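You operate a simulated robot arm through the tools that you are given. There is no shell and no other tool. Be economical: measure what you need, move in short steps, check, and stop when the job is done.

You are at the controls of a simulated robot arm. One attempt, no reset.

## Task
Take the white towel roll on the bare end of the counter and put it away on the top of the packing bench. Put the blue coffee bag on the middle shelf under the counter. Fetch the bag labelled "coarse" from the middle shelf under the counter and stand it on the till end of the counter. Put the white block on the top of the long table away on the left corner of the camp table. Take the red soap tin on the top of the long table and put it away on the chest-high shelf of the tall rack. Put the purple bottle on the work end of the timber table away on the far end of the window bench. The order is free. Set down upright: white towel roll, bag, purple bottle.

Only the result counts: the job must be done as asked and must still hold three seconds after the hand-in. Knocking over, shifting, dropping, spilling or breaking anything else fails it. Flat cloth is picked up by pressing the open fingertips on it (5 to 10 N) and closing them slowly along it; thin cloth reads only 2 to 8 mm in the jaws.

## Robot
A 7-joint arm with a two-finger parallel gripper on a trunk, on a base that drives. Base frame: it is fixed to the floor where the robot stands at the start and does not move with it; the origin is under the middle of the robot, x ahead of it, y to its left, z up. Lengths are in cm, angles in degrees, forces in N, time in s.
With the tool pointing down near the work surface it reaches from about 10 to 64 cm from the robot's upright axis, wherever it stands. Its first joint turns from -166.0 to 166.0 degrees. Places, roughly: blue coffee bag [50, 25, 50]; chest-high shelf of the tall rack [350, -230, 100]; far end of the window bench [-110, 510, 80]; green coffee bag, yellow coffee bag [50, 100, 50]; left corner of the camp table (18x12 cm) [136, 434, 80]; middle shelf under the counter [70, 90, 40]; purple bottle [200, 575, 75]; red soap tin [650, 275, 100]; till end of the counter [70, 150, 90]; top of the packing bench [-110, 10, 80]; white block (7x8x5 cm) [660, 280, 90]; white towel roll [50, 0, 100]. Payload 3.43 kg.
The TCP is the grasp point between the finger pads, 3.4 cm short of the fingertips. In the tool frame z runs along the fingers and y along their closing line. The gripper opens to 12.8 cm. The fingers are 2.4 cm wide and 1.2 cm thick; the gripper's body (4.8 by 13 cm) begins 9.6 cm behind the TCP.
Orientation is told as [roll, pitch, yaw] about the base's x, y, z axes, in that order, counted from this pose: with the fingers straight down and closing along the base's y, the tool's x points along the base's -x, its y along +y and its z along -z.

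## Interface
- The arm moves only by the tool drive_tool. Its argument "rows" is a list of rows, each a list of 3 entries, a list of its own where there are three numbers: the turn, a rotation vector about the tool's x, y, z in degrees, then the shift along the tool's x, y, z in m, then the opening in per cent of the stroke, from 0 (shut) to 100 (fully open). In form: [[[wx, wy, wz], [x, y, z], hand], ...]. A call has 1 to 20 rows; each row shifts and turns the commanded pose from where the row before left it, along the tool's axes as they then stand. A row lasts 0.2 s, in which the tool goes at most 5 cm and 8.6 degrees; a call with a longer step from one row to the next is refused whole, and so is a gripper value outside its range. A pose out of reach is approached as far as the arm can. The call stops where the force on the tool passes 40 N (or 10 N more than at its start, if that is more) or the arm is blocked; 0.2 s more then pass. The fingers move at their own pace (about 10.8 cm/s each) and stop on an object; they squeeze with about 25 N. The grip force told is the motor's: it shows also when the fingers shut on nothing. Time passes only in rows, and 0.2 s behind the last, so rows that do not move let the fingers close. The reply holds the time, the measured pose of the TCP, the force on the tool along the base axes, the opening and the grip force, in the units named above and with some noise, with the torque about the TCP (base axes, N m) and any sound that the robot's microphone picked up.
- Cameras (640 x 400 px; columns grow to the right, rows downward): "scene" is now at [-2.97, 9.16, 142.44]; the picture's right is [-0.63, -0.77, 0.00], its down [-0.59, 0.48, -0.65] and it looks along [0.50, -0.41, -0.76] (base axes); focal length 214 px, centre (320, 200). "wrist" rides on the gripper at [7.6, -1.1, -16] in the tool frame; the picture's right is [0.15, 0.99, 0.00], its down [-0.88, 0.13, -0.45] and it looks along [-0.45, 0.07, 0.89] (tool axes); focal length 234 px, centre (320, 200). There is no depth. A picture from a camera that has moved, and an enlarged one, comes with that camera's place and axes in the base frame and with its lens.
- snapshot(camera): a new picture of that camera. No time passes.
- lift_body(by): slides the trunk up (or, below 0, down) by that many cm; the arm and the scene camera ride with it, the base frame stays. It gives what a move gives, with no picture.
- roll_base(legs): drives the robot by 1 to 6 legs, each [ahead, left, turn to the left] in cm, cm and degrees, along the robot's own axes; the way and the turn of a leg run together, so that a leg with both is an arc; at most 150 cm and 180 degrees a leg. The arm and the cameras ride along, it lands a little off, and it stops where it bumps. It gives what a move gives.
- head_to(pan, tilt): turns the head with the scene camera to pan (to the left, within 86 degrees either way) and tilt (down, from -29 to 69), counted from straight ahead of the robot. It gives what a move gives.
- zoom(camera, box): a new picture of the part [left, top, right, bottom] of that camera's present view, enlarged. No time passes.
- job_done(): hands the job in; it is judged then, once.

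Work in short steps. Places have to be worked out from the pictures, the camera data and where the tool is seen: move nearer, look again, correct. Check each grasp and each placing, and mend what went wrong. You have 186 turns and 148 pictures in all, those below and enlarged ones among them. Open the gripper and draw the arm clear of the work before you hand the job in, unless the task says otherwise; then end with one line.

The tools are called after "Emit:" by a JSON object that holds its "api" and its "payload". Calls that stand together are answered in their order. drive_tool: Moves the arm, as the interface text tells. Its arguments: {"type":"object","properties":{"rows":{"type":"array","items":{"type":"array"}}},"required":["rows"]} The other tools are called the same way: lift_body (by) slides the trunk up or down; roll_base (legs) drives the base; head_to (pan, tilt) turns the head that bears the scene camera; snapshot (camera) takes a picture; zoom (camera, box) takes an enlarged picture of a part of a camera's view; job_done () hands the job in.

At the start:

```text
time: 0.0
tcp_pos: [35.49, 23.06, 113.69]
ee_rot: [-0.1, 0.1, 0.0]
ft_force: [1.2, 0.1, -0.2]
moment: [0.02, -0.01, 0.0]
finger_gap: 12.79
grasp_force: 0.0
trunk travel left (down, up): [-15.0, 17.4]
robot x, y, heading: [0.2, -0.15, -0.1]
head pan, tilt: [-35.0, 68.8]
```

scene: 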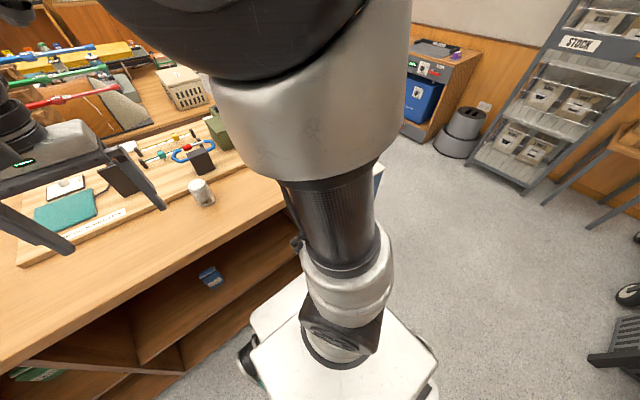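
wrist: 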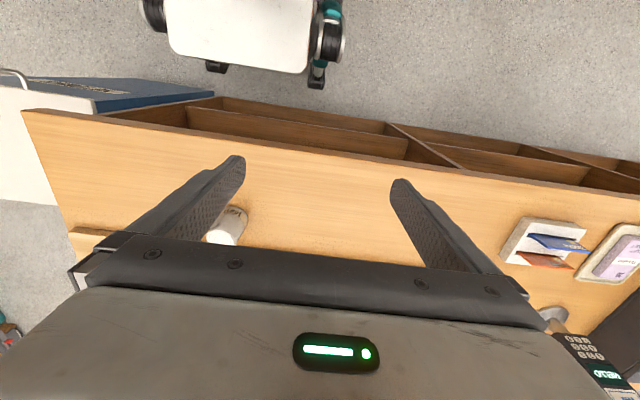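

I'll first look around with the head: straight ahead and to the left.

Emit:
{"api": "head_to", "payload": {"pan": 0, "tilt": 45}}

Emit:
{"api": "snapshot", "payload": {"camera": "scene"}}

Emit:
{"api": "head_to", "payload": {"pan": 50, "tilt": 35}}

Emit:
{"api": "snapshot", "payload": {"camera": "scene"}}

```text
time: 1.0
tcp_pos: [35.52, 23.05, 113.53]
ee_rot: [-0.1, 0.1, 0.1]
ft_force: [-0.6, -0.2, 0.4]
moment: [-0.03, -0.04, 0.0]
finger_gap: 12.78
grasp_force: 0.1
trunk travel left (down, up): [-15.0, 17.4]
robot x, y, heading: [0.36, -0.34, 0.1]
head pan, tilt: [0.0, 45.0]
```

```text
145 pictures are left
camera scene: at [-0.65, 13.33, 143.46], right [-0.09, -1.0, 0.0], down [-0.67, 0.06, -0.74], along [0.74, -0.07, -0.67], focal length 214 px, centre (320, 200)
```

scene: 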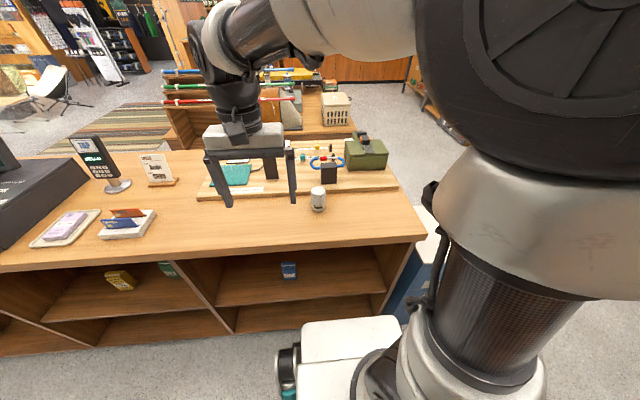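

```text
time: 2.2
tcp_pos: [35.48, 22.99, 113.65]
ee_rot: [0.1, 0.1, 0.0]
ft_force: [-0.1, 0.1, 0.2]
moment: [-0.01, -0.02, 0.01]
finger_gap: 12.79
grasp_force: 0.1
trunk travel left (down, up): [-15.0, 17.4]
robot x, y, heading: [0.01, -0.19, -0.1]
head pan, tilt: [50.0, 35.0]
```

```text
144 pictures are left
camera scene: at [-3.29, 20.81, 144.54], right [0.77, -0.64, 0.0], down [-0.37, -0.44, -0.82], along [0.53, 0.63, -0.57], focal length 214 px, centre (320, 200)
```

scene: 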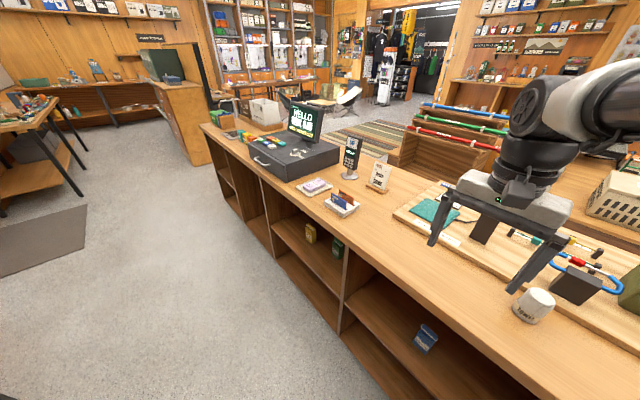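

Emit:
{"api": "head_to", "payload": {"pan": 86, "tilt": 20}}

Emit:
{"api": "snapshot", "payload": {"camera": "scene"}}

Emit:
{"api": "head_to", "payload": {"pan": 25, "tilt": 15}}

Emit:
{"api": "snapshot", "payload": {"camera": "scene"}}

Emit:
{"api": "head_to", "payload": {"pan": -60, "tilt": 25}}

Emit:
{"api": "snapshot", "payload": {"camera": "scene"}}

```text
time: 3.2
tcp_pos: [35.57, 23.16, 113.61]
ee_rot: [0.0, 0.0, -0.1]
ft_force: [0.9, -0.2, 0.2]
moment: [0.0, -0.03, -0.02]
finger_gap: 12.8
grasp_force: 0.0
trunk travel left (down, up): [-15.0, 17.4]
robot x, y, heading: [0.06, -0.09, 0.1]
head pan, tilt: [85.9, 20.0]
```

```text
143 pictures are left
camera scene: at [-8.29, 23.36, 146.93], right [1.0, -0.07, 0.0], down [-0.02, -0.34, -0.94], along [0.07, 0.94, -0.34], focal length 214 px, centre (320, 200)
```

scene: 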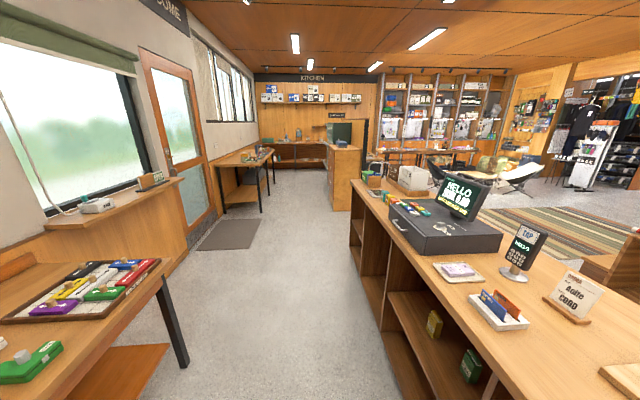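

```text
time: 4.5
tcp_pos: [35.47, 23.05, 113.69]
ee_rot: [0.0, 0.1, 0.0]
ft_force: [-0.2, -0.5, -0.8]
moment: [-0.01, -0.01, -0.01]
finger_gap: 12.8
grasp_force: 0.1
trunk travel left (down, up): [-15.0, 17.4]
robot x, y, heading: [-0.01, -0.33, -0.1]
head pan, tilt: [25.0, 15.0]
```

```text
142 pictures are left
camera scene: at [-0.5, 18.02, 147.74], right [0.42, -0.91, 0.0], down [-0.23, -0.11, -0.97], along [0.88, 0.41, -0.26], focal length 214 px, centre (320, 200)
```

scene: 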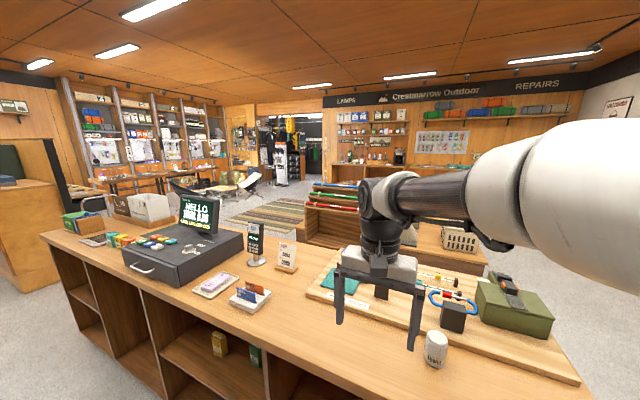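

```text
time: 6.1
tcp_pos: [35.52, 23.1, 113.68]
ee_rot: [0.0, 0.1, 0.1]
ft_force: [0.3, 0.3, 0.0]
moment: [0.0, -0.03, 0.03]
finger_gap: 12.8
grasp_force: 0.2
trunk travel left (down, up): [-15.0, 17.4]
robot x, y, heading: [0.39, -0.03, 0.2]
head pan, tilt: [-60.0, 25.0]
```

```text
141 pictures are left
camera scene: at [-4.35, 6.09, 146.12], right [-0.87, -0.5, 0.0], down [-0.21, 0.37, -0.91], along [0.45, -0.78, -0.42], focal length 214 px, centre (320, 200)
```

scene: 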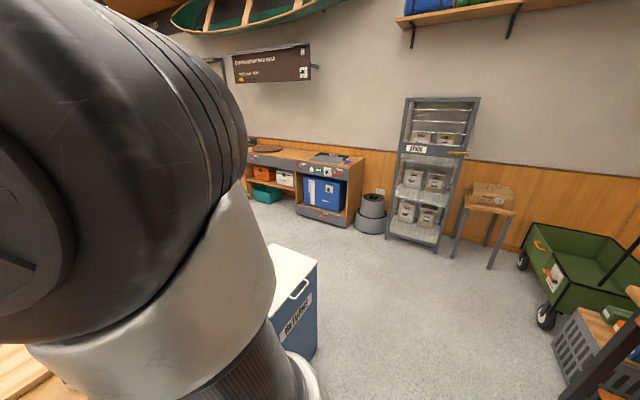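

Emit:
{"api": "head_to", "payload": {"pan": 0, "tilt": 45}}

Emit:
{"api": "zoom", "payload": {"camera": "scene", "box": [200, 140, 420, 280]}}

Emit:
{"api": "zoom", "payload": {"camera": "scene", "box": [80, 240, 320, 390]}}

Emit:
{"api": "zoom", "payload": {"camera": "wrist", "box": [160, 160, 320, 260]}}

```text
time: 7.4
tcp_pos: [35.47, 23.06, 113.54]
ee_rot: [-0.1, 0.3, 0.0]
ft_force: [-0.1, -0.5, -0.9]
moment: [0.0, 0.02, -0.03]
finger_gap: 12.79
grasp_force: 0.1
trunk travel left (down, up): [-15.0, 17.4]
robot x, y, heading: [0.12, 0.1, -0.1]
head pan, tilt: [0.0, 45.0]
```

```text
2.86 times, centred on (310, 210) of scene
camera zoom: at [-0.62, 13.58, 143.48], right [-0.06, -1.0, 0.0], down [-0.67, 0.04, -0.74], along [0.74, -0.04, -0.67], focal length 613 px, centre (349, 171)
```

zoom: 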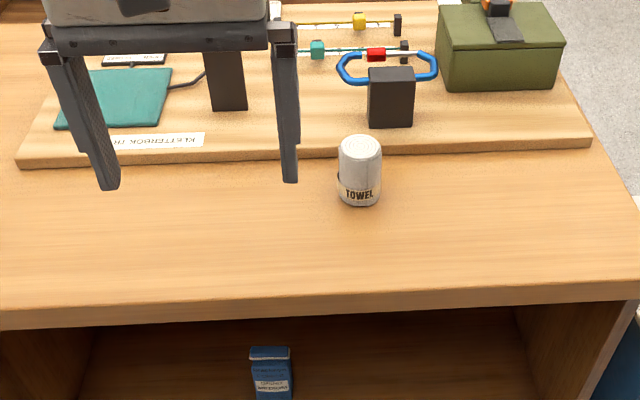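

```text
2.67 times, centred on (200, 315) of scene
camera zoom: at [-0.62, 13.58, 143.48], right [-0.06, -1.0, 0.0], down [-0.67, 0.04, -0.74], along [0.74, -0.04, -0.67], focal length 572 px, centre (640, -107)
```

zoom: 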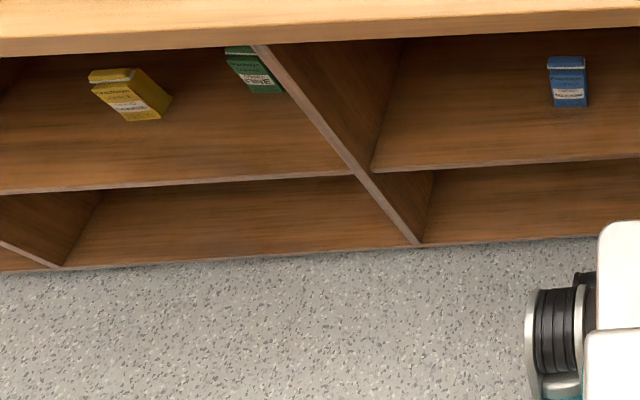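

```text
4.00 times, centred on (240, 210) of wrist
camera zoom: at [28.06, 21.99, 129.5], right [-0.15, 0.99, 0.0], down [0.88, 0.13, 0.45], along [0.45, 0.06, -0.89], focal length 937 px, centre (640, 160)
```

zoom: 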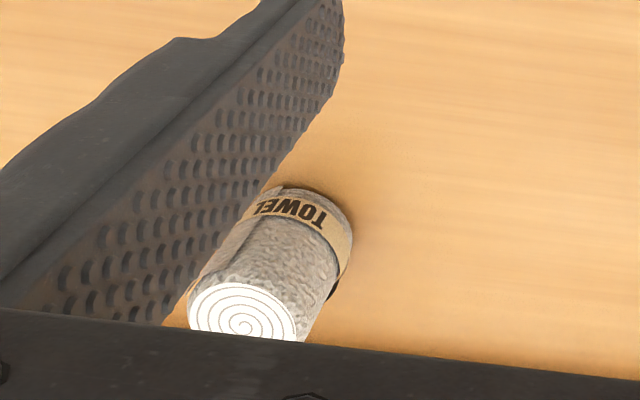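

The towel roll is at about (52.3, 9.5), with its top near z≈99.6. I'll move above it and check with the wrist camera.

Emit:
{"api": "drive_tool", "payload": {"rows": [[[0, 0, 0], [-0.0336, -0.0272, 0], 100], [[0, 0, 0], [-0.0336, -0.0272, 0], 100], [[0, 0, 0], [-0.0336, -0.0272, 0], 100], [[0, 0, 0], [-0.0336, -0.0272, 0], 100], [[0, 0, 0], [-0.0336, -0.0272, 0], 100], [[0, 0, 0], [0, 0, 0], 100]]}}

Emit:
{"api": "snapshot", "payload": {"camera": "wrist"}}

Emit:
{"api": "snapshot", "payload": {"camera": "scene"}}

```text
time: 8.8
tcp_pos: [52.33, 9.52, 113.49]
ee_rot: [-0.1, 0.1, 0.1]
ft_force: [-0.1, -0.4, -0.1]
moment: [0.04, 0.01, 0.02]
finger_gap: 12.82
grasp_force: 0.1
trunk travel left (down, up): [-15.0, 17.4]
robot x, y, heading: [-0.22, 0.3, 0.2]
head pan, tilt: [0.0, 45.0]
```

```text
137 pictures are left
camera wrist: at [44.87, 8.41, 129.47], right [-0.15, 0.99, 0.0], down [0.88, 0.13, 0.45], along [0.45, 0.07, -0.89], focal length 234 px, centre (320, 200)
```

wrist: 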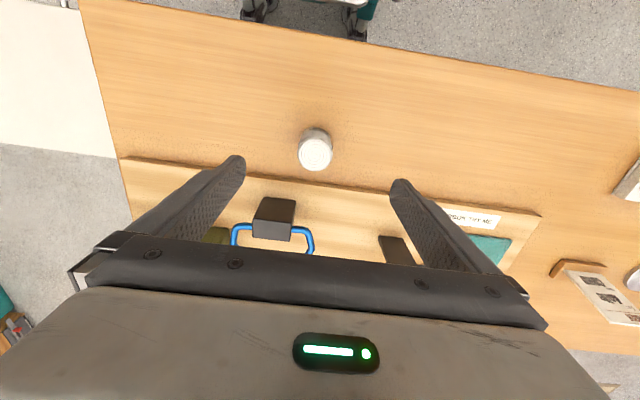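

```text
136 pictures are left
camera scene: at [-0.81, 14.06, 143.07], right [0.0, -1.0, 0.0], down [-0.71, 0.0, -0.71], along [0.71, 0.0, -0.71], focal length 214 px, centre (320, 200)
```

scene: 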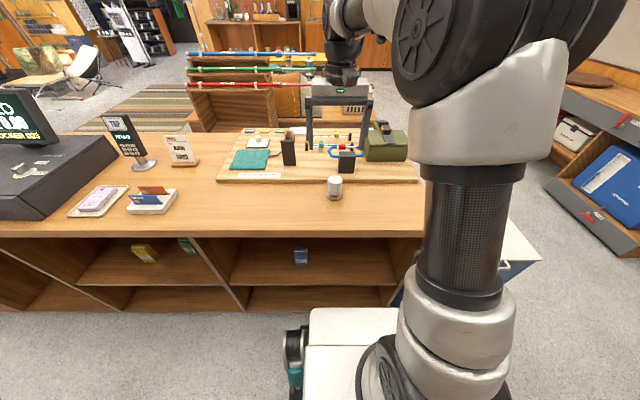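

The wrist view puts the roll nearer x≈54 and y≈9.3. I'll shift a little, go down 7 cm and look again.

Emit:
{"api": "drive_tool", "payload": {"rows": [[[0, 0, 0], [-0.015, -0.002, 0.035], 100], [[0, 0, 0], [0, 0, 0.035], 100], [[0, 0, 0], [0, 0, 0], 100]]}}

Emit:
{"api": "snapshot", "payload": {"camera": "wrist"}}

Emit:
{"api": "zoom", "payload": {"camera": "scene", "box": [200, 90, 440, 240]}}

```text
time: 9.6
tcp_pos: [53.62, 9.31, 106.48]
ee_rot: [0.0, 0.0, 0.1]
ft_force: [-0.3, -1.2, 0.3]
moment: [0.04, 0.02, -0.03]
finger_gap: 12.79
grasp_force: 0.0
trunk travel left (down, up): [-15.0, 17.4]
robot x, y, heading: [0.17, -0.08, -0.2]
head pan, tilt: [0.0, 45.0]
```

```text
135 pictures are left
camera wrist: at [46.18, 8.17, 122.37], right [-0.15, 0.99, 0.0], down [0.88, 0.13, 0.45], along [0.45, 0.07, -0.89], focal length 234 px, centre (320, 200)
```

wrist: 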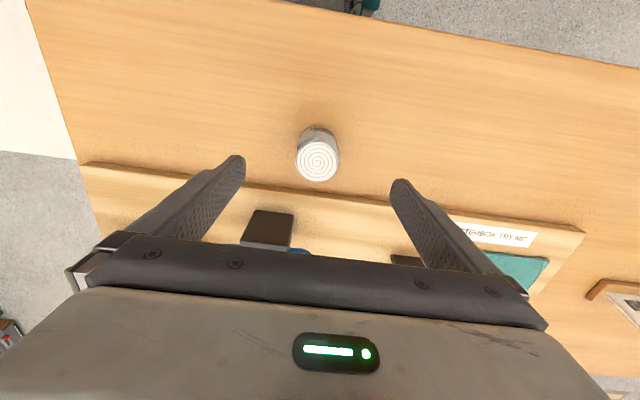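

```text
2.67 times, centred on (320, 165) of scene
camera zoom: at [-0.82, 14.07, 143.06], right [0.0, -1.0, 0.0], down [-0.71, 0.0, -0.71], along [0.71, 0.0, -0.71], focal length 572 px, centre (320, 293)
```

zoom: 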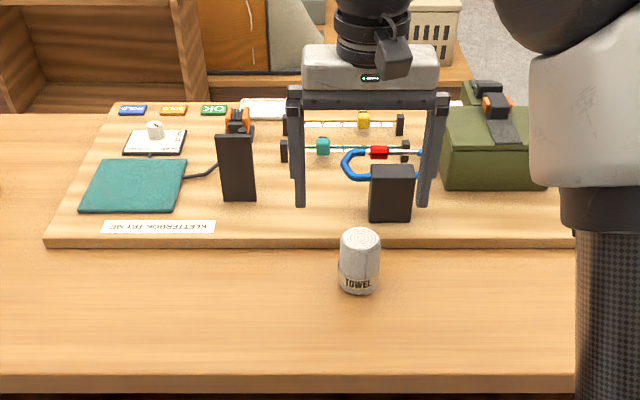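

The readings agree on a roll centre of about (53.8, 9.2), a top near z≈98 and a counter near z≈91. I'll descend to TCP z≈95.5 and close.

Emit:
{"api": "drive_tool", "payload": {"rows": [[[0, 0, 0], [-0.002, -0.001, 0.035], 100], [[0, 0, 0], [0, 0, 0.035], 100], [[0, 0, 0], [0, 0, 0.03], 100], [[0, 0, 0], [0, 0, 0.008], 100], [[0, 0, 0], [0, 0, 0], 100]]}}

Emit:
{"api": "snapshot", "payload": {"camera": "wrist"}}

```text
time: 10.8
tcp_pos: [53.98, 9.15, 95.69]
ee_rot: [0.0, 0.2, 0.0]
ft_force: [0.6, 0.6, -0.1]
moment: [-0.02, 0.0, 0.02]
finger_gap: 12.81
grasp_force: 0.1
trunk travel left (down, up): [-15.0, 17.4]
robot x, y, heading: [0.06, -0.39, -0.1]
head pan, tilt: [0.0, 45.0]
```

```text
133 pictures are left
camera wrist: at [46.49, 8.1, 111.66], right [-0.15, 0.99, 0.0], down [0.88, 0.13, 0.45], along [0.45, 0.07, -0.89], focal length 234 px, centre (320, 200)
```

wrist: 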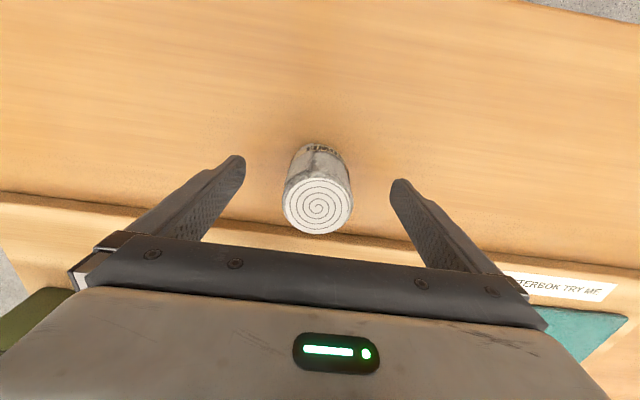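

The roll sits centred between the fingers. I'll close and lift slightly.

Emit:
{"api": "drive_tool", "payload": {"rows": [[[0, 0, 0], [0, 0, 0], 30], [[0, 0, 0], [0, 0, 0], 20], [[0, 0, 0], [0, 0, 0], 10], [[0, 0, 0], [0, 0, 0], 10], [[0, 0, 0], [0, 0, -0.02], 10], [[0, 0, 0], [0, 0, -0.04], 10], [[0, 0, 0], [0, 0, -0.04], 10], [[0, 0, 0], [0, 0, 0], 10]]}}

Emit:
{"api": "snapshot", "payload": {"camera": "wrist"}}

```text
time: 12.6
tcp_pos: [53.88, 9.1, 105.67]
ee_rot: [0.1, 0.2, 0.0]
ft_force: [0.1, 0.2, -1.2]
moment: [-0.01, -0.02, -0.02]
finger_gap: 4.9
grasp_force: 25.1
trunk travel left (down, up): [-15.0, 17.4]
robot x, y, heading: [0.2, 0.21, -0.1]
head pan, tilt: [0.0, 45.0]
```

```text
132 pictures are left
camera wrist: at [46.39, 8.08, 121.7], right [-0.15, 0.99, 0.0], down [0.88, 0.13, 0.45], along [0.45, 0.07, -0.89], focal length 234 px, centre (320, 200)
```

wrist: 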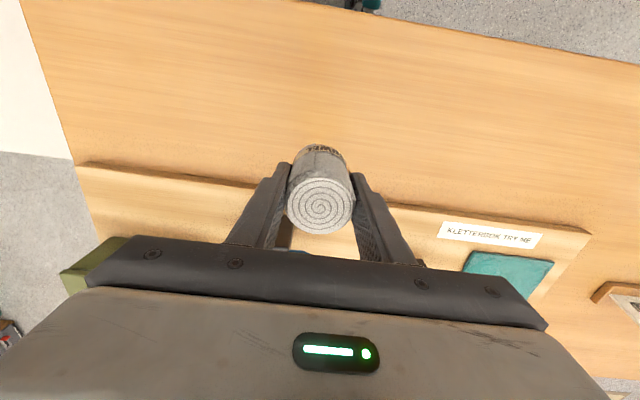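

The roll is held, with the gap at 4.9 cm. I'll lift, draw the arm in, turn 90° left and look toward the packing bench.

Emit:
{"api": "drive_tool", "payload": {"rows": [[[0, 0, 0], [0, 0, -0.045], 10], [[0, 0, 0], [0.02, 0, -0.04], 10], [[0, 0, 0], [0.045, 0, 0], 10], [[0, 0, 0], [0.045, 0, 0], 10], [[0, 0, 0], [0.045, 0, 0], 10], [[0, 0, 0], [0.045, 0, 0], 10], [[0, 0, 0], [0, 0, 0], 10]]}}

Emit:
{"api": "roll_base", "payload": {"legs": [[-10, 0, 0], [0, 0, 90]]}}

Emit:
{"api": "head_to", "payload": {"pan": 80, "tilt": 35}}

Emit:
{"api": "snapshot", "payload": {"camera": "scene"}}

```text
time: 14.2
tcp_pos: [34.04, 9.25, 114.4]
ee_rot: [0.0, 0.1, -0.1]
ft_force: [-0.3, 0.4, -2.3]
moment: [-0.02, 0.01, 0.01]
finger_gap: 4.92
grasp_force: 25.0
trunk travel left (down, up): [-15.0, 17.4]
robot x, y, heading: [-0.44, 0.07, 0.3]
head pan, tilt: [0.0, 45.0]
```

```text
time: 19.3
tcp_pos: [-19.54, 34.09, 114.47]
ee_rot: [0.0, 0.2, 90.8]
ft_force: [-1.1, 0.5, -1.6]
moment: [-0.01, 0.01, 0.01]
finger_gap: 4.91
grasp_force: 25.1
trunk travel left (down, up): [-15.0, 17.4]
robot x, y, heading: [-9.86, -0.07, 90.9]
head pan, tilt: [0.0, 45.0]
```

```text
time: 20.8
tcp_pos: [-19.63, 34.16, 114.37]
ee_rot: [-0.1, 0.2, 90.9]
ft_force: [-0.3, 0.6, -1.6]
moment: [-0.02, 0.02, -0.02]
finger_gap: 4.92
grasp_force: 25.0
trunk travel left (down, up): [-15.0, 17.4]
robot x, y, heading: [-10.04, -0.03, 90.9]
head pan, tilt: [80.0, 35.0]
```

```text
131 pictures are left
camera scene: at [-32.55, -7.69, 144.54], right [0.16, 0.99, 0.0], down [0.57, -0.09, -0.82], along [-0.81, 0.13, -0.57], focal length 214 px, centre (320, 200)
```

scene: 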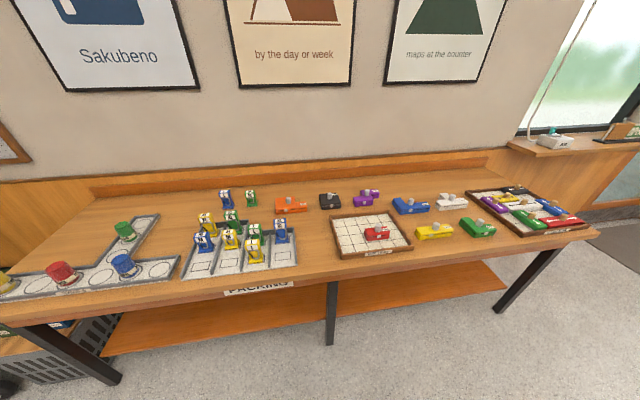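

A free strip lies between the lane tray and the grid tray, around (-89, -0.7). I'll turn to face the bench and approach.

Emit:
{"api": "roll_base", "payload": {"legs": [[0, 0, 89], [28, -8.7, 0]]}}

Emit:
{"api": "head_to", "payload": {"pan": 0, "tilt": 50}}

Emit:
{"api": "snapshot", "payload": {"camera": "scene"}}

Emit:
{"api": "snapshot", "payload": {"camera": "wrist"}}

```text
time: 26.7
tcp_pos: [-72.27, 0.43, 114.39]
ee_rot: [0.0, 0.1, 179.2]
ft_force: [0.4, -0.2, -1.2]
moment: [-0.03, 0.03, 0.0]
finger_gap: 4.92
grasp_force: 24.8
trunk travel left (down, up): [-15.0, 17.4]
robot x, y, heading: [-37.95, 9.03, 179.4]
head pan, tilt: [80.0, 35.0]
```

```text
time: 28.3
tcp_pos: [-72.14, 0.42, 114.36]
ee_rot: [0.0, 0.1, 179.2]
ft_force: [-0.4, -1.0, -0.2]
moment: [0.0, 0.02, 0.01]
finger_gap: 4.88
grasp_force: 24.8
trunk travel left (down, up): [-15.0, 17.4]
robot x, y, heading: [-37.6, 9.06, 179.3]
head pan, tilt: [0.0, 50.0]
```

```text
130 pictures are left
camera scene: at [-36.78, -4.88, 142.37], right [0.01, 1.0, 0.0], down [0.77, -0.01, -0.64], along [-0.64, 0.01, -0.77], focal length 214 px, centre (320, 200)
```

scene: 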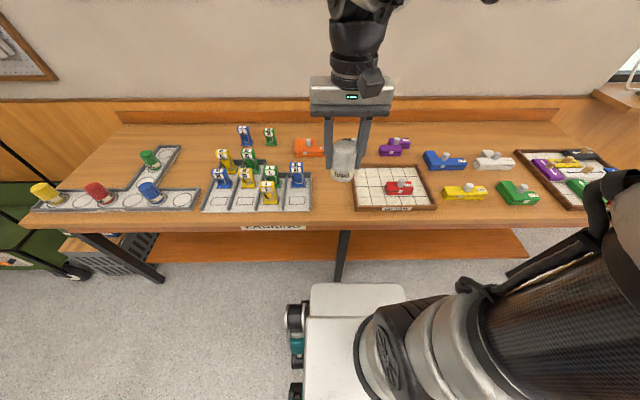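

```text
129 pictures are left
camera wrist: at [-64.61, 1.46, 130.34], right [0.13, -0.99, 0.0], down [-0.88, -0.12, 0.45], along [-0.45, -0.06, -0.89], focal length 234 px, centre (320, 200)
```

wrist: 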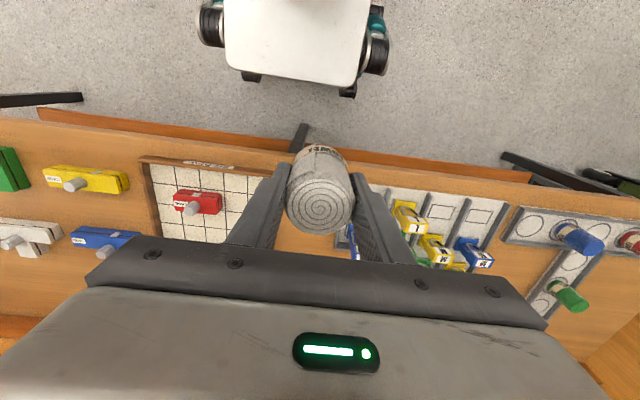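

The gap is centred near y≈0.4, which already lines up. I'll extend 19 cm, lower to z≈93 and look.

Emit:
{"api": "drive_tool", "payload": {"rows": [[[0, 0, 0], [-0.0475, 0, 0], 10], [[0, 0, 0], [-0.0475, 0, 0], 10], [[0, 0, 0], [-0.0475, 0, 0], 10], [[0, 0, 0], [-0.0475, 0, 0], 10], [[0, 0, 0], [0, 0, 0.043], 10], [[0, 0, 0], [0, 0, 0.043], 10], [[0, 0, 0], [0, 0, 0.043], 10], [[0, 0, 0], [0, 0, 0.043], 10], [[0, 0, 0], [0, 0, 0.043], 10], [[0, 0, 0], [0, 0, 0], 10]]}}

Emit:
{"api": "zoom", "payload": {"camera": "scene", "box": [200, 90, 440, 240]}}

Emit:
{"api": "snapshot", "payload": {"camera": "wrist"}}

```text
time: 30.5
tcp_pos: [-91.15, 0.69, 92.99]
ee_rot: [-0.1, 0.0, 179.2]
ft_force: [1.0, -0.1, -1.7]
moment: [-0.04, -0.04, 0.02]
finger_gap: 4.9
grasp_force: 25.2
trunk travel left (down, up): [-15.0, 17.4]
robot x, y, heading: [-37.99, 9.15, 179.0]
head pan, tilt: [0.0, 50.0]
```

```text
2.67 times, centred on (320, 165) of scene
camera zoom: at [-36.79, -4.88, 142.37], right [0.01, 1.0, 0.0], down [0.77, -0.01, -0.64], along [-0.64, 0.01, -0.77], focal length 572 px, centre (320, 293)
```

zoom: 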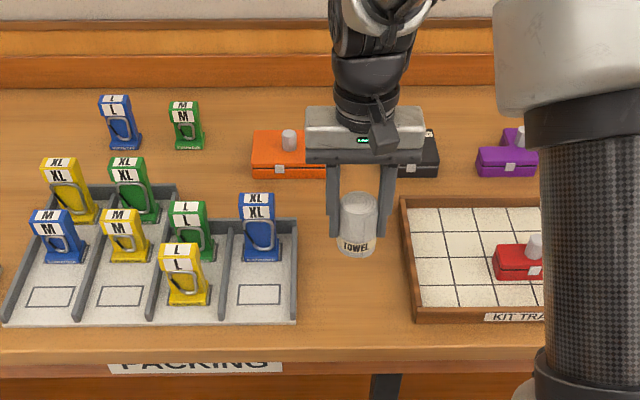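

```text
127 pictures are left
camera wrist: at [-83.57, 1.7, 108.85], right [0.13, -0.99, 0.0], down [-0.88, -0.12, 0.45], along [-0.45, -0.06, -0.89], focal length 234 px, centre (320, 200)
```

wrist: 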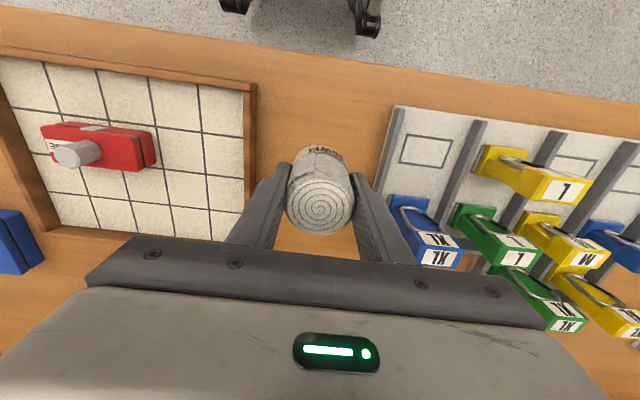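

The spot is clear. I'll lower 6 cm and check the gap to the table.

Emit:
{"api": "drive_tool", "payload": {"rows": [[[0, 0, 0], [0, 0, 0.03], 10], [[0, 0, 0], [0, 0, 0.03], 10], [[0, 0, 0], [0, 0, 0], 10]]}}

Emit:
{"api": "zoom", "payload": {"camera": "scene", "box": [280, 130, 400, 205]}}

```text
time: 31.3
tcp_pos: [-91.24, 0.77, 86.95]
ee_rot: [0.0, 0.1, 179.1]
ft_force: [-0.3, 0.3, -2.6]
moment: [0.0, 0.03, 0.03]
finger_gap: 4.89
grasp_force: 24.8
trunk travel left (down, up): [-15.0, 17.4]
robot x, y, heading: [-37.63, 9.19, 179.5]
head pan, tilt: [0.0, 50.0]
```

```text
5.33 times, centred on (340, 168) of scene
camera zoom: at [-36.79, -4.88, 142.37], right [0.01, 1.0, 0.0], down [0.77, -0.01, -0.64], along [-0.64, 0.01, -0.77], focal length 1144 px, centre (213, 373)
```

zoom: 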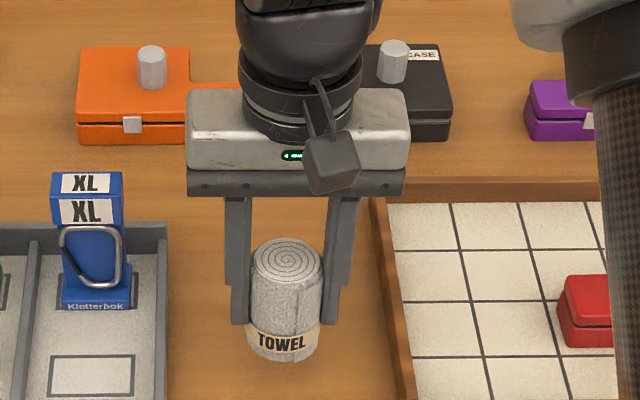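

Emit:
{"api": "drive_tool", "payload": {"rows": [[[0, 0, 0], [0, 0, 0.006], 10], [[0, 0, 0], [0, 0, 0.006], 10], [[0, 0, 0], [0, 0, 0.004], 10], [[0, 0, 0], [0, 0, 0], 10]]}}

Emit:
{"api": "drive_tool", "payload": {"rows": [[[0, 0, 0], [0, 0, 0.004], 10], [[0, 0, 0], [0, 0, 0], 10]]}}

Emit:
{"api": "drive_tool", "payload": {"rows": [[[0, 0, 0], [0, 0, 0.004], 10], [[0, 0, 0], [0, 0, 0], 10]]}}

Emit:
{"api": "zoom", "payload": {"camera": "scene", "box": [280, 130, 400, 205]}}

```text
time: 32.3
tcp_pos: [-91.24, 0.63, 85.33]
ee_rot: [0.2, 0.2, 179.2]
ft_force: [0.1, 0.6, -1.2]
moment: [0.0, 0.02, 0.01]
finger_gap: 4.9
grasp_force: 25.3
trunk travel left (down, up): [-15.0, 17.4]
robot x, y, heading: [-38.15, 9.08, 179.4]
head pan, tilt: [0.0, 50.0]
```

```text
time: 32.9
tcp_pos: [-91.11, 0.68, 84.92]
ee_rot: [0.0, 0.1, 179.1]
ft_force: [-0.7, 1.2, -1.4]
moment: [0.0, 0.0, 0.0]
finger_gap: 4.89
grasp_force: 25.2
trunk travel left (down, up): [-15.0, 17.4]
robot x, y, heading: [-37.79, 9.49, 179.2]
head pan, tilt: [0.0, 50.0]
```

```text
time: 33.5
tcp_pos: [-91.05, 0.78, 84.5]
ee_rot: [0.0, 0.1, 179.1]
ft_force: [-0.1, -0.4, -1.7]
moment: [0.0, -0.01, -0.01]
finger_gap: 4.91
grasp_force: 25.0
trunk travel left (down, up): [-15.0, 17.4]
robot x, y, heading: [-37.91, 8.93, 179.0]
head pan, tilt: [0.0, 50.0]
```

```text
5.33 times, centred on (340, 168) of scene
camera zoom: at [-36.78, -4.88, 142.37], right [0.01, 1.0, 0.0], down [0.77, -0.01, -0.64], along [-0.64, 0.01, -0.77], focal length 1144 px, centre (213, 373)
```

zoom: 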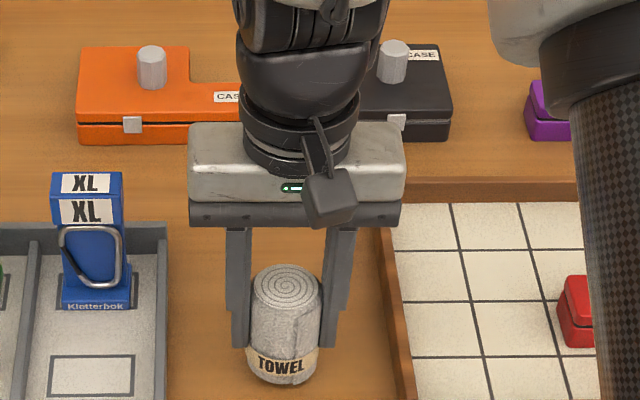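

No contact yet, so I keep lowering gently.

Emit:
{"api": "drive_tool", "payload": {"rows": [[[0, 0, 0], [0, 0, 0.004], 10], [[0, 0, 0], [0, 0, 0.004], 10], [[0, 0, 0], [0, 0, 0.002], 10], [[0, 0, 0], [0, 0, 0], 10]]}}

Emit:
{"api": "drive_tool", "payload": {"rows": [[[0, 0, 0], [0, 0, 0.003], 10], [[0, 0, 0], [0, 0, 0.003], 10], [[0, 0, 0], [0, 0, 0], 10]]}}

Emit:
{"api": "drive_tool", "payload": {"rows": [[[0, 0, 0], [0, 0, 0.003], 10], [[0, 0, 0], [0, 0, 0.003], 10], [[0, 0, 0], [0, 0, 0], 10]]}}

Emit:
{"api": "drive_tool", "payload": {"rows": [[[0, 0, 0], [0, 0, 0.003], 10], [[0, 0, 0], [0, 0, 0], 10]]}}

```text
time: 34.5
tcp_pos: [-91.12, 0.79, 83.72]
ee_rot: [-0.1, -0.1, 179.3]
ft_force: [3.2, 1.5, 19.3]
moment: [-0.09, -0.26, 0.09]
finger_gap: 4.9
grasp_force: 25.0
trunk travel left (down, up): [-15.0, 17.4]
robot x, y, heading: [-38.08, 8.99, 178.9]
head pan, tilt: [0.0, 50.0]
```

```text
time: 35.3
tcp_pos: [-91.12, 0.7, 83.13]
ee_rot: [0.0, -0.2, 179.1]
ft_force: [-4.2, 5.1, 31.1]
moment: [0.38, 0.25, 0.12]
finger_gap: 4.93
grasp_force: 25.0
trunk travel left (down, up): [-15.0, 17.4]
robot x, y, heading: [-38.06, 8.9, 179.2]
head pan, tilt: [0.0, 50.0]
```

```text
time: 36.1
tcp_pos: [-91.1, 0.6, 82.43]
ee_rot: [0.1, 0.1, 179.1]
ft_force: [-1.2, 3.9, 28.5]
moment: [0.31, 0.11, 0.1]
finger_gap: 4.9
grasp_force: 24.7
trunk travel left (down, up): [-15.0, 17.4]
robot x, y, heading: [-38.3, 9.63, 179.3]
head pan, tilt: [0.0, 50.0]
```

```text
time: 36.7
tcp_pos: [-91.08, 0.67, 81.91]
ee_rot: [0.0, 0.0, 179.3]
ft_force: [0.1, 3.9, 28.1]
moment: [0.36, 0.1, 0.0]
finger_gap: 4.9
grasp_force: 24.6
trunk travel left (down, up): [-15.0, 17.4]
robot x, y, heading: [-38.13, 9.2, 179.4]
head pan, tilt: [0.0, 50.0]
```

The roll is standing and the fingers slipped down it slightly. I'll open partway and lift straight up.

Emit:
{"api": "drive_tool", "payload": {"rows": [[[0, 0, 0], [0, 0, 0], 66], [[0, 0, 0], [0, 0, 0], 66], [[0, 0, 0], [0, 0, -0.03], 66], [[0, 0, 0], [0, 0, -0.045], 66], [[0, 0, 0], [0, 0, -0.045], 66], [[0, 0, 0], [0, 0, -0.045], 66], [[0, 0, 0], [0, 0, -0.045], 66], [[0, 0, 0], [0, 0, -0.045], 66], [[0, 0, 0], [0, 0, -0.045], 66], [[0, 0, 0], [0.045, 0, 0], 66], [[0, 0, 0], [0.045, 0, 0], 66], [[0, 0, 0], [0.045, 0, 0], 66], [[0, 0, 0], [0.045, 0, 0], 66], [[0, 0, 0], [0, 0, 0], 66]]}}

Emit:
{"api": "snapshot", "payload": {"camera": "scene"}}

```text
time: 39.7
tcp_pos: [-73.31, 0.31, 111.8]
ee_rot: [0.0, 0.1, 179.2]
ft_force: [-0.1, 0.5, 0.4]
moment: [-0.02, 0.01, -0.01]
finger_gap: 8.44
grasp_force: 0.1
trunk travel left (down, up): [-15.0, 17.4]
robot x, y, heading: [-38.02, 9.49, 179.3]
head pan, tilt: [0.0, 50.0]
```

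```text
124 pictures are left
camera scene: at [-36.74, -4.87, 142.37], right [0.01, 1.0, 0.0], down [0.77, -0.01, -0.64], along [-0.64, 0.01, -0.77], focal length 214 px, centre (320, 200)
```

scene: 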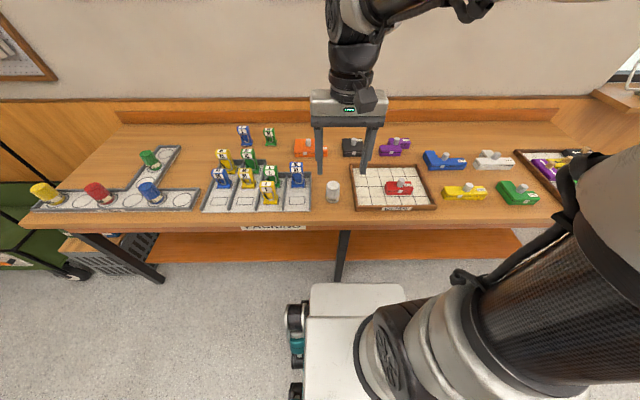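

The roll is standing well. Next are the coffee bags, so I back off, turn to the counter and look at the shelves.

Emit:
{"api": "roll_base", "payload": {"legs": [[-20, 0, 0], [0, 0, -179.3], [0, 45, 0]]}}

Emit:
{"api": "head_to", "payload": {"pan": 0, "tilt": 50}}

Emit:
{"api": "snapshot", "payload": {"camera": "scene"}}

Emit:
{"api": "head_to", "payload": {"pan": 35, "tilt": 45}}

Emit:
{"api": "snapshot", "payload": {"camera": "scene"}}

```text
time: 53.5
tcp_pos: [20.29, 62.37, 111.8]
ee_rot: [-0.1, 0.1, -2.8]
ft_force: [0.2, -1.0, 0.0]
moment: [0.01, 0.02, 0.01]
finger_gap: 8.43
grasp_force: 0.1
trunk travel left (down, up): [-15.0, 17.4]
robot x, y, heading: [-15.41, 55.26, -2.7]
head pan, tilt: [0.0, 50.0]
```

```text
time: 54.1
tcp_pos: [20.36, 62.46, 111.83]
ee_rot: [0.0, 0.1, -2.8]
ft_force: [-0.1, -0.3, -0.8]
moment: [0.02, -0.03, 0.03]
finger_gap: 8.45
grasp_force: 0.0
trunk travel left (down, up): [-15.0, 17.4]
robot x, y, heading: [-15.8, 54.7, -2.9]
head pan, tilt: [0.0, 50.0]
```

```text
123 pictures are left
camera scene: at [-16.11, 69.18, 142.37], right [-0.05, -1.0, 0.0], down [-0.77, 0.04, -0.64], along [0.64, -0.03, -0.77], focal length 214 px, centre (320, 200)
```

scene: 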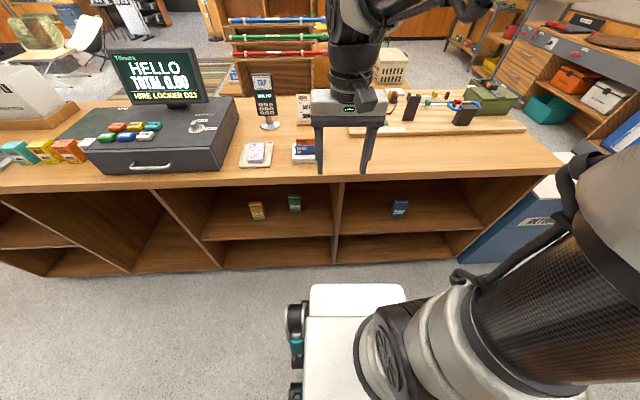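

```text
time: 55.1
tcp_pos: [20.27, 62.46, 111.88]
ee_rot: [-0.1, 0.1, -2.8]
ft_force: [-0.2, -0.7, 0.3]
moment: [0.0, 0.0, -0.01]
finger_gap: 8.44
grasp_force: 0.0
trunk travel left (down, up): [-15.0, 17.4]
robot x, y, heading: [-15.66, 55.33, -2.7]
head pan, tilt: [35.0, 45.0]
```

```text
122 pictures are left
camera scene: at [-16.91, 73.89, 143.06], right [0.53, -0.85, 0.0], down [-0.6, -0.38, -0.71], along [0.6, 0.38, -0.71], focal length 214 px, centre (320, 200)
```

scene: 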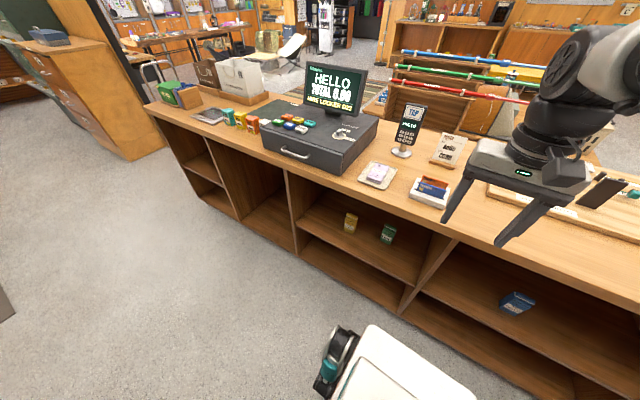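

Emit:
{"api": "zoom", "payload": {"camera": "scene", "box": [310, 200, 430, 275]}}

Emit:
{"api": "head_to", "payload": {"pan": 0, "tilt": 50}}

Emit:
{"api": "zoom", "payload": {"camera": "scene", "box": [220, 180, 340, 255]}}

Emit:
{"api": "zoom", "payload": {"camera": "scene", "box": [340, 170, 480, 260]}}

```text
5.33 times, centred on (370, 238) of scene
camera zoom: at [-16.91, 73.89, 143.06], right [0.53, -0.85, 0.0], down [-0.6, -0.38, -0.71], along [0.6, 0.38, -0.71], focal length 1144 px, centre (53, 0)
```

zoom: 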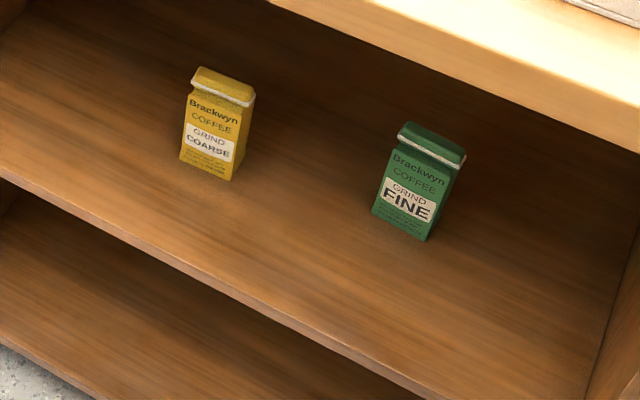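

```text
time: 56.1
tcp_pos: [20.28, 62.46, 111.79]
ee_rot: [0.0, 0.2, -2.8]
ft_force: [1.2, -0.4, -0.2]
moment: [-0.01, -0.02, -0.02]
finger_gap: 8.44
grasp_force: 0.0
trunk travel left (down, up): [-15.0, 17.4]
robot x, y, heading: [-16.09, 55.02, -2.7]
head pan, tilt: [0.0, 50.0]
```

```text
5.33 times, centred on (280, 218) of scene
camera zoom: at [-16.11, 69.19, 142.37], right [-0.05, -1.0, 0.0], down [-0.77, 0.04, -0.64], along [0.64, -0.03, -0.77], focal length 1144 px, centre (533, 107)
```

zoom: 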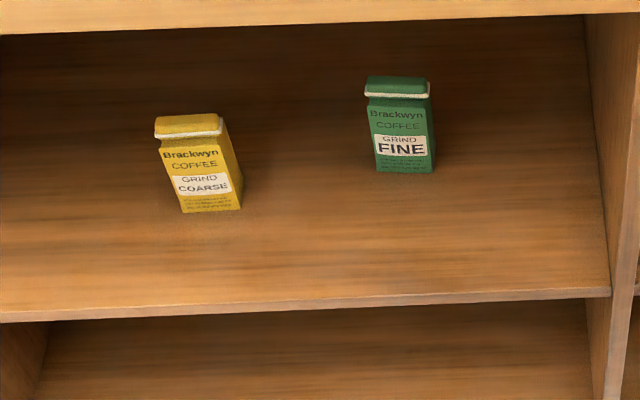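

```text
4.44 times, centred on (410, 215) of scene
camera zoom: at [-16.11, 69.19, 142.37], right [-0.05, -1.0, 0.0], down [-0.77, 0.04, -0.64], along [0.64, -0.03, -0.77], focal length 953 px, centre (-80, 133)
```

zoom: 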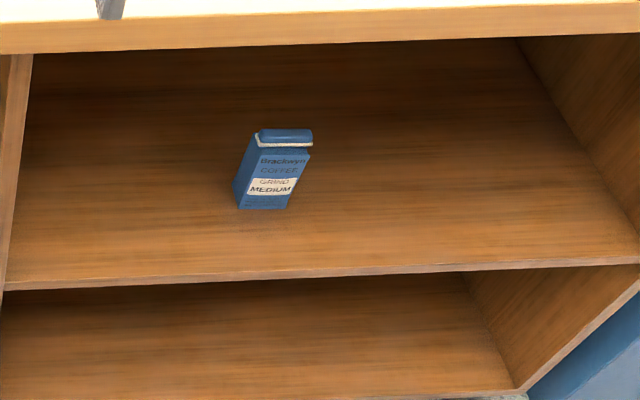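

Yellow is "coarse" and stands at about (52, 98.7) on a shelf at z≈46.7. I'll drive in front of it, pitch the tool 45° forward and lower the trunk.

Emit:
{"api": "roll_base", "payload": {"legs": [[0, 0, 2.8], [0, 38, 0]]}}

Emit:
{"api": "lift_body", "payload": {"by": -15}}

Emit:
{"api": "drive_tool", "payload": {"rows": [[[0, -7.5, 0], [0, 0, 0], 100], [[0, -7.5, 0], [0, 0, 0], 100], [[0, -7.5, 0], [0, 0, 0], 100], [[0, -7.5, 0], [0, 0, 0], 100], [[0, -7.5, 0], [0, 0, 0], 100], [[0, -7.5, 0], [0, 0, 0], 100], [[0, 0, 0], [0, 0, 0], 100]]}}

Emit:
{"api": "snapshot", "payload": {"camera": "scene"}}

```text
time: 60.8
tcp_pos: [20.15, 102.67, 111.79]
ee_rot: [-0.1, 0.1, -0.4]
ft_force: [-0.6, -0.1, 0.2]
moment: [-0.02, -0.01, -0.03]
finger_gap: 8.44
grasp_force: 0.0
trunk travel left (down, up): [-15.0, 17.4]
robot x, y, heading: [-15.26, 93.67, -0.6]
head pan, tilt: [0.0, 50.0]
```

```text
time: 62.5
tcp_pos: [19.94, 102.72, 96.88]
ee_rot: [0.1, 0.1, -0.4]
ft_force: [-0.4, -0.9, -0.2]
moment: [0.0, 0.01, 0.03]
finger_gap: 8.44
grasp_force: 0.0
trunk travel left (down, up): [0.0, 32.4]
robot x, y, heading: [-15.51, 94.05, -0.5]
head pan, tilt: [0.0, 50.0]
```

```text
time: 64.3
tcp_pos: [20.33, 100.14, 95.05]
ee_rot: [2.6, -41.8, -5.9]
ft_force: [-0.3, -0.6, 0.2]
moment: [-0.03, 0.05, -0.02]
finger_gap: 12.82
grasp_force: 0.2
trunk travel left (down, up): [0.0, 32.4]
robot x, y, heading: [-15.35, 94.08, -0.3]
head pan, tilt: [0.0, 50.0]
stopped in row 7: the arm was blocked; the commanded pose is now the measured one
```

```text
118 pictures are left
camera scene: at [-17.44, 108.07, 126.27], right [0.02, -1.0, 0.0], down [-0.85, -0.02, -0.52], along [0.52, 0.01, -0.85], focal length 214 px, centre (320, 200)
```

scene: 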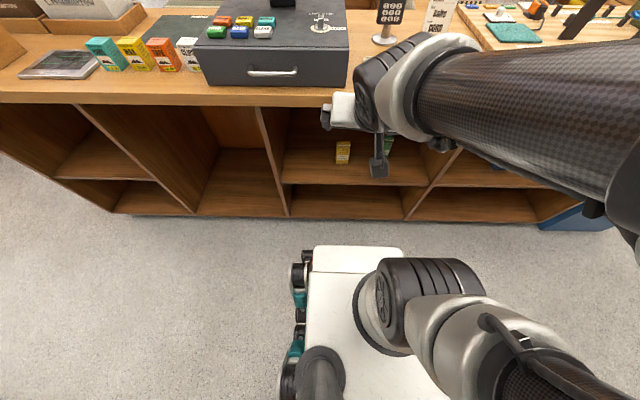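

The arm stalled near the end of the tilt, probably too close in. I'll lower and move slightly forward to free it.

Emit:
{"api": "drive_tool", "payload": {"rows": [[[0, 0, 0], [0.03, 0, 0.035], 100], [[0, 0, 0], [0.03, 0, 0.035], 100], [[0, 0, 0], [0.03, 0, 0.035], 100], [[0, 0, 0], [0.03, 0, 0.035], 100], [[0, 0, 0], [0.03, 0, 0.035], 100], [[0, 0, 0], [0, 0, 0], 100]]}}

```text
time: 65.3
tcp_pos: [18.43, 121.75, 85.03]
ee_rot: [11.4, -41.3, 14.6]
ft_force: [0.2, -0.5, 0.4]
moment: [0.01, 0.01, 0.04]
finger_gap: 12.77
grasp_force: 0.0
out of reach, approached as far as the arm can: row 1, 2, 3, 4
trunk travel left (down, up): [0.0, 32.4]
robot x, y, heading: [-15.41, 93.95, -0.3]
head pan, tilt: [0.0, 50.0]
stopped in row 4: the arm was blocked; the commanded pose is now the measured one
```

The close-in low pose is out of reach. I'll back the base up 15 cm, then reach further ahead with the arm and straighten the tool.

Emit:
{"api": "roll_base", "payload": {"legs": [[-15, 0, 0]]}}

Emit:
{"api": "drive_tool", "payload": {"rows": [[[0, 0, 0], [-0.03, 0, -0.034], 100], [[0, 0, 0], [-0.03, 0, -0.034], 100], [[0, 0, 0], [-0.033, -0.02, 0.029], 100], [[5, 0, 1], [-0.03, -0.02, 0.026], 100], [[5, 0, 1], [-0.03, -0.02, 0.026], 100], [[5, 0, 1], [-0.03, -0.03, 0.026], 100], [[3, -3, 0.5], [0, -0.045, 0], 100], [[0, 0, 0], [0, -0.045, 0], 100], [[0, 0, 0], [0, 0, 0], 100]]}}

Emit:
{"api": "snapshot", "payload": {"camera": "scene"}}

```text
time: 66.7
tcp_pos: [3.45, 121.67, 84.94]
ee_rot: [11.5, -41.2, 14.2]
ft_force: [0.1, -0.5, -0.6]
moment: [0.01, 0.01, 0.01]
finger_gap: 12.78
grasp_force: 0.1
trunk travel left (down, up): [0.0, 32.4]
robot x, y, heading: [-30.02, 93.93, -0.4]
head pan, tilt: [0.0, 50.0]
```

```text
time: 68.7
tcp_pos: [23.49, 108.09, 93.55]
ee_rot: [-3.6, -43.9, 9.7]
ft_force: [0.4, -0.1, 0.5]
moment: [-0.01, 0.04, 0.05]
finger_gap: 12.83
grasp_force: 0.0
trunk travel left (down, up): [0.0, 32.4]
robot x, y, heading: [-30.74, 93.96, -0.0]
head pan, tilt: [0.0, 50.0]
```

```text
117 pictures are left
camera scene: at [-31.6, 107.95, 127.37], right [-0.01, -1.0, 0.0], down [-0.77, 0.0, -0.64], along [0.64, 0.0, -0.77], focal length 214 px, centre (320, 200)
```

scene: 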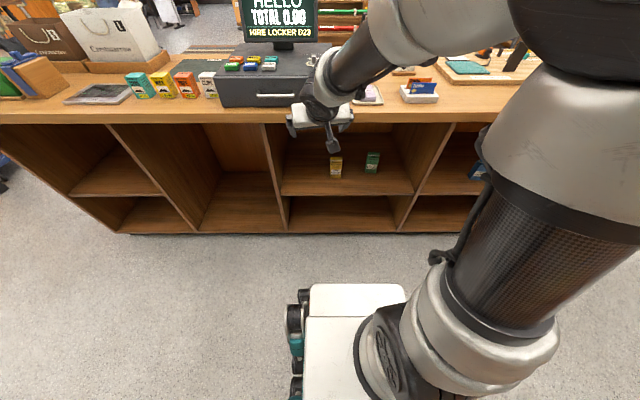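

Elbow-up now. I'll straighten the yaw, line up with y≈98.7 and lower toward z≈62.

Emit:
{"api": "drive_tool", "payload": {"rows": [[[2, 0, 4.7], [0, -0.03, 0], 100], [[2, 0, 4.7], [0, -0.03, 0], 100], [[0, 0, 0], [0.0, -0.03, 0.0], 100], [[0, 0, 0], [0.03, 0, 0.031], 100], [[0, 0, 0], [0.03, 0, 0.031], 100], [[0, 0, 0], [0.03, 0, 0.031], 100], [[0, 0, 0], [0.03, 0, 0.031], 100], [[0, 0, 0], [0, 0, 0], 100]]}}

```text
time: 70.5
tcp_pos: [23.94, 99.56, 76.4]
ee_rot: [1.6, -44.2, -3.3]
ft_force: [0.3, 0.6, 1.5]
moment: [0.01, -0.01, 0.0]
finger_gap: 12.81
grasp_force: 0.0
trunk travel left (down, up): [0.0, 32.4]
robot x, y, heading: [-30.71, 93.8, -0.2]
head pan, tilt: [0.0, 50.0]
```

Emit:
{"api": "drive_tool", "payload": {"rows": [[[-1.1, -0.8, -3.4], [0.03, 0, 0.031], 100], [[0, 0, 0], [0.03, 0, 0.031], 100], [[0, 0, 0], [0.03, 0, 0.031], 100], [[0, 0, 0], [0.015, 0, 0.015], 100], [[0, 0, 0], [0, 0, 0], 100]]}}

Emit:
{"api": "snapshot", "payload": {"camera": "wrist"}}

Emit:
{"api": "snapshot", "payload": {"camera": "scene"}}

```text
time: 71.7
tcp_pos: [24.06, 99.67, 61.22]
ee_rot: [-0.7, -44.9, 1.4]
ft_force: [0.0, 0.3, 0.5]
moment: [-0.03, -0.04, -0.01]
finger_gap: 12.81
grasp_force: 0.0
trunk travel left (down, up): [0.0, 32.4]
robot x, y, heading: [-30.46, 94.26, -0.2]
head pan, tilt: [0.0, 50.0]
```

```text
116 pictures are left
camera wrist: at [7.48, 98.36, 67.22], right [-0.12, 0.99, -0.11], down [0.3, 0.14, 0.94], along [0.95, 0.08, -0.31], focal length 234 px, centre (320, 200)
```

wrist: 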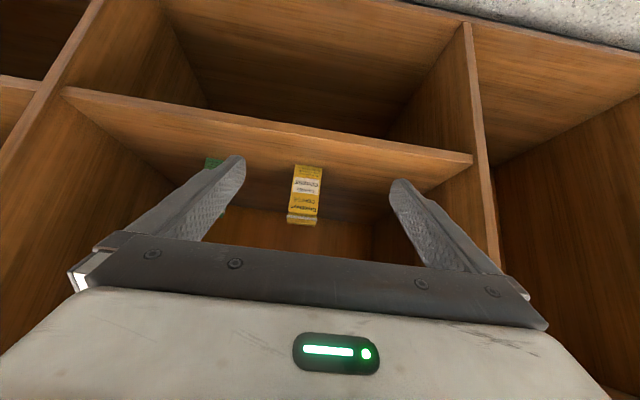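

```text
115 pictures are left
camera scene: at [-31.6, 107.95, 127.37], right [-0.01, -1.0, 0.0], down [-0.77, 0.0, -0.64], along [0.64, 0.0, -0.77], focal length 214 px, centre (320, 200)
```

scene: 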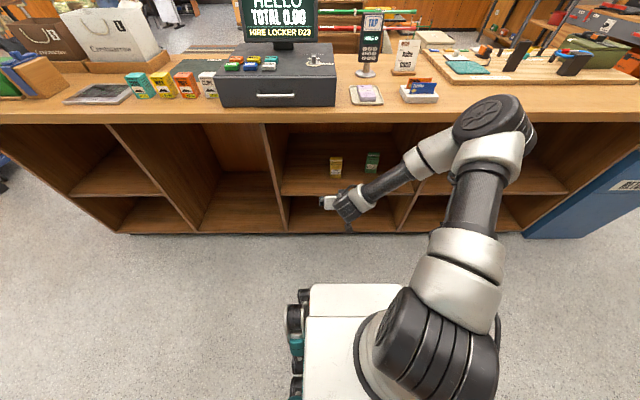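

The bag's front face is at x≈51, y≈98.8, and I'd need to drive about 26 cm closer. The elbow would hang low over the card holder, so I'll raise the trunk and drop the tool the same amount to lift the elbow.

Emit:
{"api": "lift_body", "payload": {"by": 14}}

Emit:
{"api": "drive_tool", "payload": {"rows": [[[0, 0, 0], [0.025, 0, 0.025], 100], [[0, 0, 0], [0.025, 0, 0.025], 100], [[0, 0, 0], [0.025, 0, 0.025], 100], [[0, 0, 0], [0.025, 0, 0.025], 100], [[0, 0, 0], [0, 0, 0], 100]]}}

Emit:
{"api": "snapshot", "payload": {"camera": "scene"}}

```text
time: 73.3
tcp_pos: [24.15, 99.68, 75.32]
ee_rot: [-0.7, -44.9, 1.4]
ft_force: [0.1, -0.4, -0.3]
moment: [-0.02, 0.0, 0.01]
finger_gap: 12.79
grasp_force: 0.1
trunk travel left (down, up): [-14.0, 18.4]
robot x, y, heading: [-30.42, 93.7, -0.2]
head pan, tilt: [0.0, 50.0]
```

```text
time: 74.5
tcp_pos: [23.99, 99.68, 66.94]
ee_rot: [-0.8, -44.8, 1.4]
ft_force: [-0.1, 0.5, 0.8]
moment: [0.03, 0.0, 0.01]
finger_gap: 12.83
grasp_force: 0.1
out of reach, approached as far as the arm can: row 3, 4
trunk travel left (down, up): [-14.0, 18.4]
robot x, y, heading: [-30.42, 93.6, -0.1]
head pan, tilt: [0.0, 50.0]
```

```text
114 pictures are left
camera scene: at [-31.6, 107.95, 141.37], right [-0.01, -1.0, 0.0], down [-0.77, 0.0, -0.64], along [0.64, 0.0, -0.77], focal length 214 px, centre (320, 200)
```

scene: 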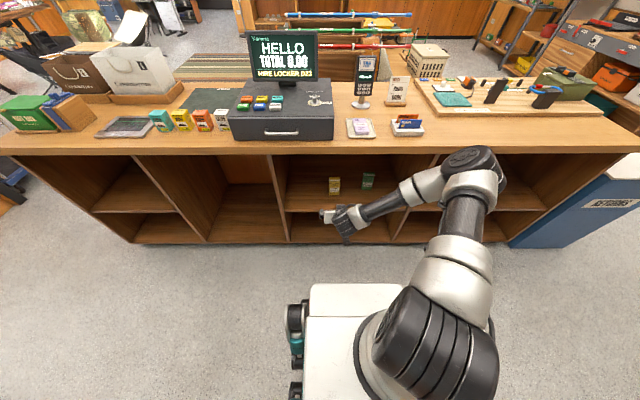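

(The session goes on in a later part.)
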